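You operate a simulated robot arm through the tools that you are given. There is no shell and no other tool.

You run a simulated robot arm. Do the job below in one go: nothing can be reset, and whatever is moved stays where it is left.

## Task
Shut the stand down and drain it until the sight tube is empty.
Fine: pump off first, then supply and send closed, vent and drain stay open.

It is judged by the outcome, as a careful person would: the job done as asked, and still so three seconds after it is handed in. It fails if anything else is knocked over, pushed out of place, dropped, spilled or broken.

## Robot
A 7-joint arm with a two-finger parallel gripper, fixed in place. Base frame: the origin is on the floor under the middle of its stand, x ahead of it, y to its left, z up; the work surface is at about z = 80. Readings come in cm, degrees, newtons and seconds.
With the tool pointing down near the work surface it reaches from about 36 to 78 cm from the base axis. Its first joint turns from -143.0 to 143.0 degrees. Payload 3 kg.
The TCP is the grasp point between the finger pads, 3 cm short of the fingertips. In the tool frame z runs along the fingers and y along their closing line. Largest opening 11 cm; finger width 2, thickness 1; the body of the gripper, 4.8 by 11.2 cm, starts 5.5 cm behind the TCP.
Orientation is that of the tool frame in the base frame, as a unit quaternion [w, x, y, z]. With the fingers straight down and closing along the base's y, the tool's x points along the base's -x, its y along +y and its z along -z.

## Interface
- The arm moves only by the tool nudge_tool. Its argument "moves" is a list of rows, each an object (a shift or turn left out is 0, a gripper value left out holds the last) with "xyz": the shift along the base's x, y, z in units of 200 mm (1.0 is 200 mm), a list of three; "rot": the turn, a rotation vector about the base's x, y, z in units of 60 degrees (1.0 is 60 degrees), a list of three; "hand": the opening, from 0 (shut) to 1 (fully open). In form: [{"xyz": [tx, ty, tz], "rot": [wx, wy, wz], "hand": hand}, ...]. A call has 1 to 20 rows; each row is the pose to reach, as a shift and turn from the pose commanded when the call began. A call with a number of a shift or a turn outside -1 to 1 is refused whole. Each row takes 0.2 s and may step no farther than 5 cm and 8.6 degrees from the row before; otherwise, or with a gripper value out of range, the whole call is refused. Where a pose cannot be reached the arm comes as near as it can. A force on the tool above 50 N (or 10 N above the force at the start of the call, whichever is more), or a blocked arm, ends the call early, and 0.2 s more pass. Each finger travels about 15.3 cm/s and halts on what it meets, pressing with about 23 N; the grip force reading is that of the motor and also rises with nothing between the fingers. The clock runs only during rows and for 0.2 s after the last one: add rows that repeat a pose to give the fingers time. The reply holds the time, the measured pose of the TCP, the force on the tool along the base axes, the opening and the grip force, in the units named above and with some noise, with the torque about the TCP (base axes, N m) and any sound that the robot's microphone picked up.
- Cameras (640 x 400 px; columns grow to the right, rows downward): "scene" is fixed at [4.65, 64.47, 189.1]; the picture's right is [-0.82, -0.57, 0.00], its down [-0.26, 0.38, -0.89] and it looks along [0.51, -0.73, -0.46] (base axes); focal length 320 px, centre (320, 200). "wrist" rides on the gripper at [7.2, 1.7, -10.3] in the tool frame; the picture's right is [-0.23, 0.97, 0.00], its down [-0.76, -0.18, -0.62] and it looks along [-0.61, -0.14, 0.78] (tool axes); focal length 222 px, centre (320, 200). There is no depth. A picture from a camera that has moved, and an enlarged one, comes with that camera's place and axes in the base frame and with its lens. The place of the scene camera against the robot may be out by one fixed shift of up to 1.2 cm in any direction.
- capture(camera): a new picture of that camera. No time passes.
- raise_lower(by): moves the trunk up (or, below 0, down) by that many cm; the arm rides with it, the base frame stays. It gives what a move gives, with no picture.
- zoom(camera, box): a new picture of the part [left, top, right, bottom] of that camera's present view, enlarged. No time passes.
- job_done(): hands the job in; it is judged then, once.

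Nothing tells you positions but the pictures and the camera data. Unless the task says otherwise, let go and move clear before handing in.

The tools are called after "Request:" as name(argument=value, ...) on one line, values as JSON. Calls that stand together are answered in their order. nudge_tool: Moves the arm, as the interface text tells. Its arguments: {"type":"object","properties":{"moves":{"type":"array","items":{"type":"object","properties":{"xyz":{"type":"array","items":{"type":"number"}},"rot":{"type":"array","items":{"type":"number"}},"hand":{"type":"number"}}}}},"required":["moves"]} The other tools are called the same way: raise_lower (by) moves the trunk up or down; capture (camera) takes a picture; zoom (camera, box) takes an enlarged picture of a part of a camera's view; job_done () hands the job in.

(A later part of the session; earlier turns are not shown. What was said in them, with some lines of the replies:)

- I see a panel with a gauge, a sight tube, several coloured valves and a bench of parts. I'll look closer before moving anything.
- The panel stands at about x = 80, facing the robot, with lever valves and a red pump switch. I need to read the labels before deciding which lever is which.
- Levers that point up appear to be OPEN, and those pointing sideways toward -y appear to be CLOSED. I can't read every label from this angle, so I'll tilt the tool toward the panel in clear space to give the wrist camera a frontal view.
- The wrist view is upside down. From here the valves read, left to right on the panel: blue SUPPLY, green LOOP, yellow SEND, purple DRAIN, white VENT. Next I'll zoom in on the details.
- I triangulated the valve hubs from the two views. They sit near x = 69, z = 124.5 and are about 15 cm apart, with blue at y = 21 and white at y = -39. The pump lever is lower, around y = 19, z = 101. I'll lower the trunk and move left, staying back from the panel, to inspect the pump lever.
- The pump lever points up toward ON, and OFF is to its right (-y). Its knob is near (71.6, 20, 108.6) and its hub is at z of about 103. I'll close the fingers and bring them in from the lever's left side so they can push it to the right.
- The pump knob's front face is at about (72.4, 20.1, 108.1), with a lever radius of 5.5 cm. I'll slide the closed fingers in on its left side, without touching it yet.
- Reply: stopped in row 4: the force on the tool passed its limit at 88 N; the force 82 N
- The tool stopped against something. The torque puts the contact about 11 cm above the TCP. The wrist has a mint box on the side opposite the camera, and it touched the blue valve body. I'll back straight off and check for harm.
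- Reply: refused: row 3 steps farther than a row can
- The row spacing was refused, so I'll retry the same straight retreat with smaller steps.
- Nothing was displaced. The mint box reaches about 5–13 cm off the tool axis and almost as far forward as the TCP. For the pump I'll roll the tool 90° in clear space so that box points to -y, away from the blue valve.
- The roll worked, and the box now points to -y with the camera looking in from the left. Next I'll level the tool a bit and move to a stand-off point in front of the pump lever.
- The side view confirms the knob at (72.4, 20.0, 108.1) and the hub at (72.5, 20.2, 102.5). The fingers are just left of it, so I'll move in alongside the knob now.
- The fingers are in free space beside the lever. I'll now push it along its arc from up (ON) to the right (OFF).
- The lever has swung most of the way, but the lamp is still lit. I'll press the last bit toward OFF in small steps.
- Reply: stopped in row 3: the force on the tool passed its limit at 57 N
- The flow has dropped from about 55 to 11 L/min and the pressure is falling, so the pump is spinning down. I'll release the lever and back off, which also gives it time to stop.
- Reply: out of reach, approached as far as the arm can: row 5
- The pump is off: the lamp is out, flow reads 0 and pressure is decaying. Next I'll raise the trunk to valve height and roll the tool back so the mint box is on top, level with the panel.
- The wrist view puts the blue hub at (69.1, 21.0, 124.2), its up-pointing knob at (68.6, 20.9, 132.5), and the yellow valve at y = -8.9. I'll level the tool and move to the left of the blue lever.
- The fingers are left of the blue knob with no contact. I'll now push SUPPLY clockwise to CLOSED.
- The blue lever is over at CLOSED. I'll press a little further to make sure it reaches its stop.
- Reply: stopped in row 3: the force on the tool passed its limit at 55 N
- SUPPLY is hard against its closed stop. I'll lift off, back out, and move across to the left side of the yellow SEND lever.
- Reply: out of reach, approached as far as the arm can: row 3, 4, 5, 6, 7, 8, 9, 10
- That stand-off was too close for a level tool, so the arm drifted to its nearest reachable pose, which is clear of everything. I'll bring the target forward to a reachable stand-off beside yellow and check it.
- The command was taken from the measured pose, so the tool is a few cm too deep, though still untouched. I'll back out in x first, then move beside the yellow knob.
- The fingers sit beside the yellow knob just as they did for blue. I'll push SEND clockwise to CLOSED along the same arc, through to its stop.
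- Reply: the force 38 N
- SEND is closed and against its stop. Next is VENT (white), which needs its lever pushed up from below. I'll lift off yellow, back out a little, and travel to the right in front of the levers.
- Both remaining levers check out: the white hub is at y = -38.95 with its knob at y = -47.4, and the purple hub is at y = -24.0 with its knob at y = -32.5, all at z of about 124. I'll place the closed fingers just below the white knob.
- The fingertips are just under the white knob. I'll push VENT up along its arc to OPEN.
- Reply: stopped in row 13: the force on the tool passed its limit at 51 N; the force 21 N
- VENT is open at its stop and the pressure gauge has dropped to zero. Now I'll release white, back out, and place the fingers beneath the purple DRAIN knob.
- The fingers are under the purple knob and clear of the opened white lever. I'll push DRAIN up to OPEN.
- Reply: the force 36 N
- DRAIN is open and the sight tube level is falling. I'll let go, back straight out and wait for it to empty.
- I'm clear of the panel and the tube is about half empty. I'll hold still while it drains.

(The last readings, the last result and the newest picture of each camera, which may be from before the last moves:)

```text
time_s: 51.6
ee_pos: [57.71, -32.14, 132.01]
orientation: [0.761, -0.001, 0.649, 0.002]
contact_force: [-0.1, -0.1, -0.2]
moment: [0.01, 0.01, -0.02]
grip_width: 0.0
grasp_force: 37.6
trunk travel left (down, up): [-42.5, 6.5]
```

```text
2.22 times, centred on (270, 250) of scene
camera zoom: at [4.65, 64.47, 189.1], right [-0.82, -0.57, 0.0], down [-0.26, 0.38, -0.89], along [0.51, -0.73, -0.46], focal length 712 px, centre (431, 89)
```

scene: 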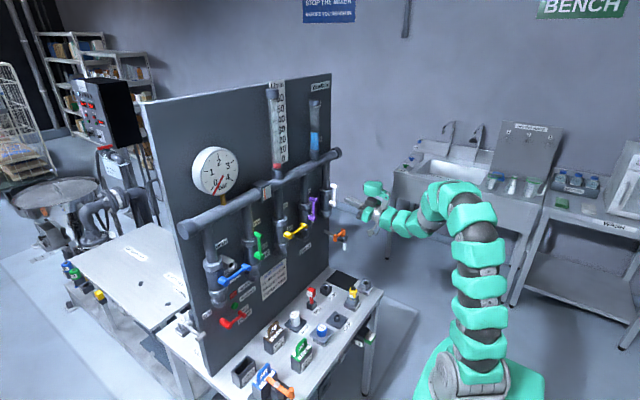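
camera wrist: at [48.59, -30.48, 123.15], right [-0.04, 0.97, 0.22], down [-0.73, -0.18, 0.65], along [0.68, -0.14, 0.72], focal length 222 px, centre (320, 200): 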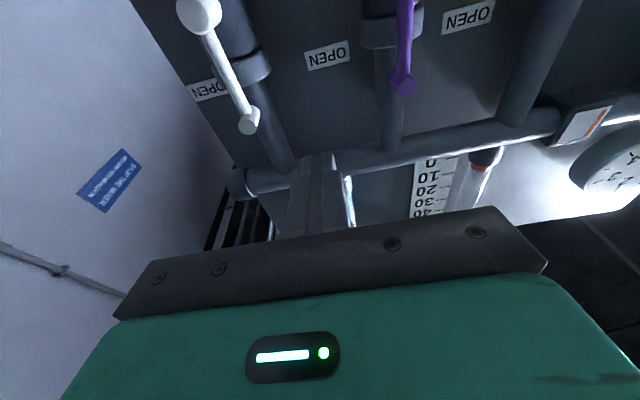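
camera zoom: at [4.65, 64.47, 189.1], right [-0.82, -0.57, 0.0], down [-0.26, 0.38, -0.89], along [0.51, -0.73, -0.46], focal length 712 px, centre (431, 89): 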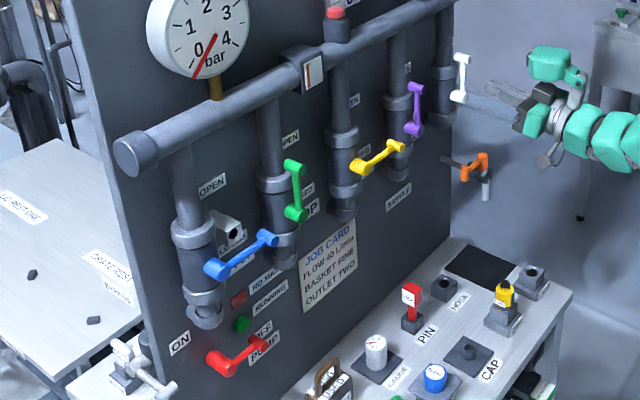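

The sight tube looks empty, the gauge reads 0 and all the levers are where they should be. I'll wait a moment longer and do a last check of the levers and the bench.

Request:
nudge_tool(moves=[{"xyz": [-0.1, -0.05, 0]}, {"xyz": [-0.2, -0.1, 0]}, {"xyz": [-0.2, -0.1, 0]}, {"xyz": [-0.2, -0.1, 0]}, {"xyz": [-0.2, -0.1, 0]}, {"xyz": [-0.2, -0.1, 0]}, {"xyz": [-0.2, -0.1, 0]}, {"xyz": [-0.2, -0.1, 0]}, {"xyz": [-0.2, -0.1, 0]}, {"xyz": [-0.2, -0.1, 0]}])

Request:
capture(camera="scene")

Request:
zoom(camera="scene", box=[290, 90, 340, 170])

Request:
zoom(camera="scene", box=[180, 170, 360, 290])

Request:
zoom(camera="scene", box=[180, 260, 400, 400])

```text
time_s: 53.8
ee_pos: [53.73, -34.16, 132.07]
orientation: [0.761, -0.003, 0.649, 0.003]
contact_force: [-0.3, 0.0, 0.3]
moment: [-0.02, 0.01, 0.05]
grip_width: 0.0
grasp_force: 38.0
trunk travel left (down, up): [-42.5, 6.5]
```

```text
taken
```

scene: 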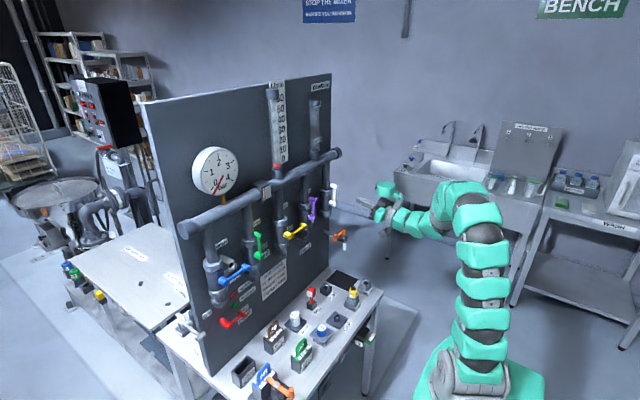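

```text
5.00 times, centred on (315, 130) of scene
camera zoom: at [4.65, 64.47, 189.1], right [-0.82, -0.57, 0.0], down [-0.26, 0.38, -0.89], along [0.51, -0.73, -0.46], focal length 1602 px, centre (345, 550)
```

zoom: 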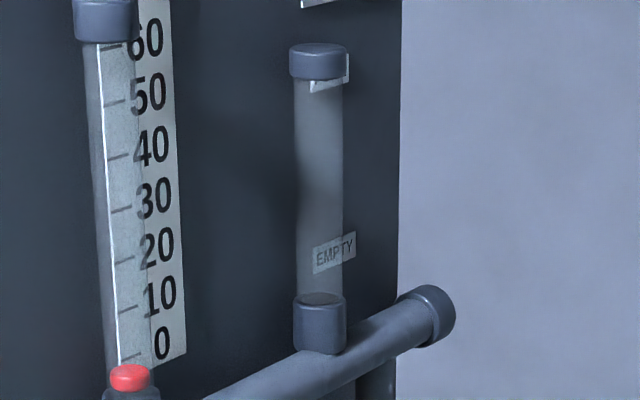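

```text
3.33 times, centred on (270, 230) of scene
camera zoom: at [4.65, 64.47, 189.1], right [-0.82, -0.57, 0.0], down [-0.26, 0.38, -0.89], along [0.51, -0.73, -0.46], focal length 1068 px, centre (487, 100)
```

zoom: 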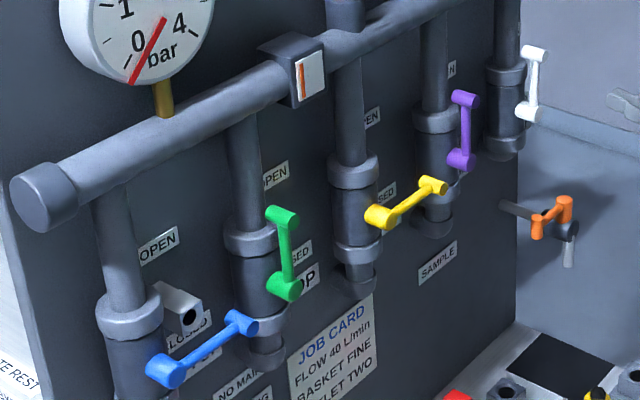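

```text
2.86 times, centred on (290, 330) of scene
camera zoom: at [4.65, 64.47, 189.1], right [-0.82, -0.57, 0.0], down [-0.26, 0.38, -0.89], along [0.51, -0.73, -0.46], focal length 915 px, centre (406, -171)
```

zoom: 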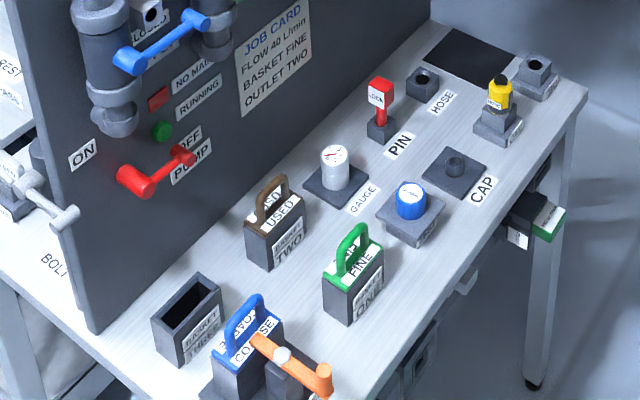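

The pump is off, SUPPLY and SEND are closed, and VENT and DRAIN are open. The sight tube is empty, the pressure is zero, the bench items are where they started, and the arm is clear. I'm handing the job in.

Request:
job_done()

```text
The job is handed in.
```

The stand is shut down and drained, and I've handed the job in. The sight tube is empty, and both pressure and flow read zero.

- **Pump:** I switched it off first and let it spin down. Its running lamp is out.
- **Supply and send:** Both are closed, hard against their stops.
- **Vent and drain:** Both were closed when I started, so I opened them, vent first. They are still open.
- **Left alone:** I did not move the loop and sample valves. Loop is still open.

**Contact with the supply valve:** On my first approach to the pump lever, a box on the arm's wrist pressed against the supply valve body at about 88 N. The arm stopped on its own and I backed off. I could see no damage or movement, and the valve worked normally afterwards.

The bench items are where they started, and the arm is clear of the panel.
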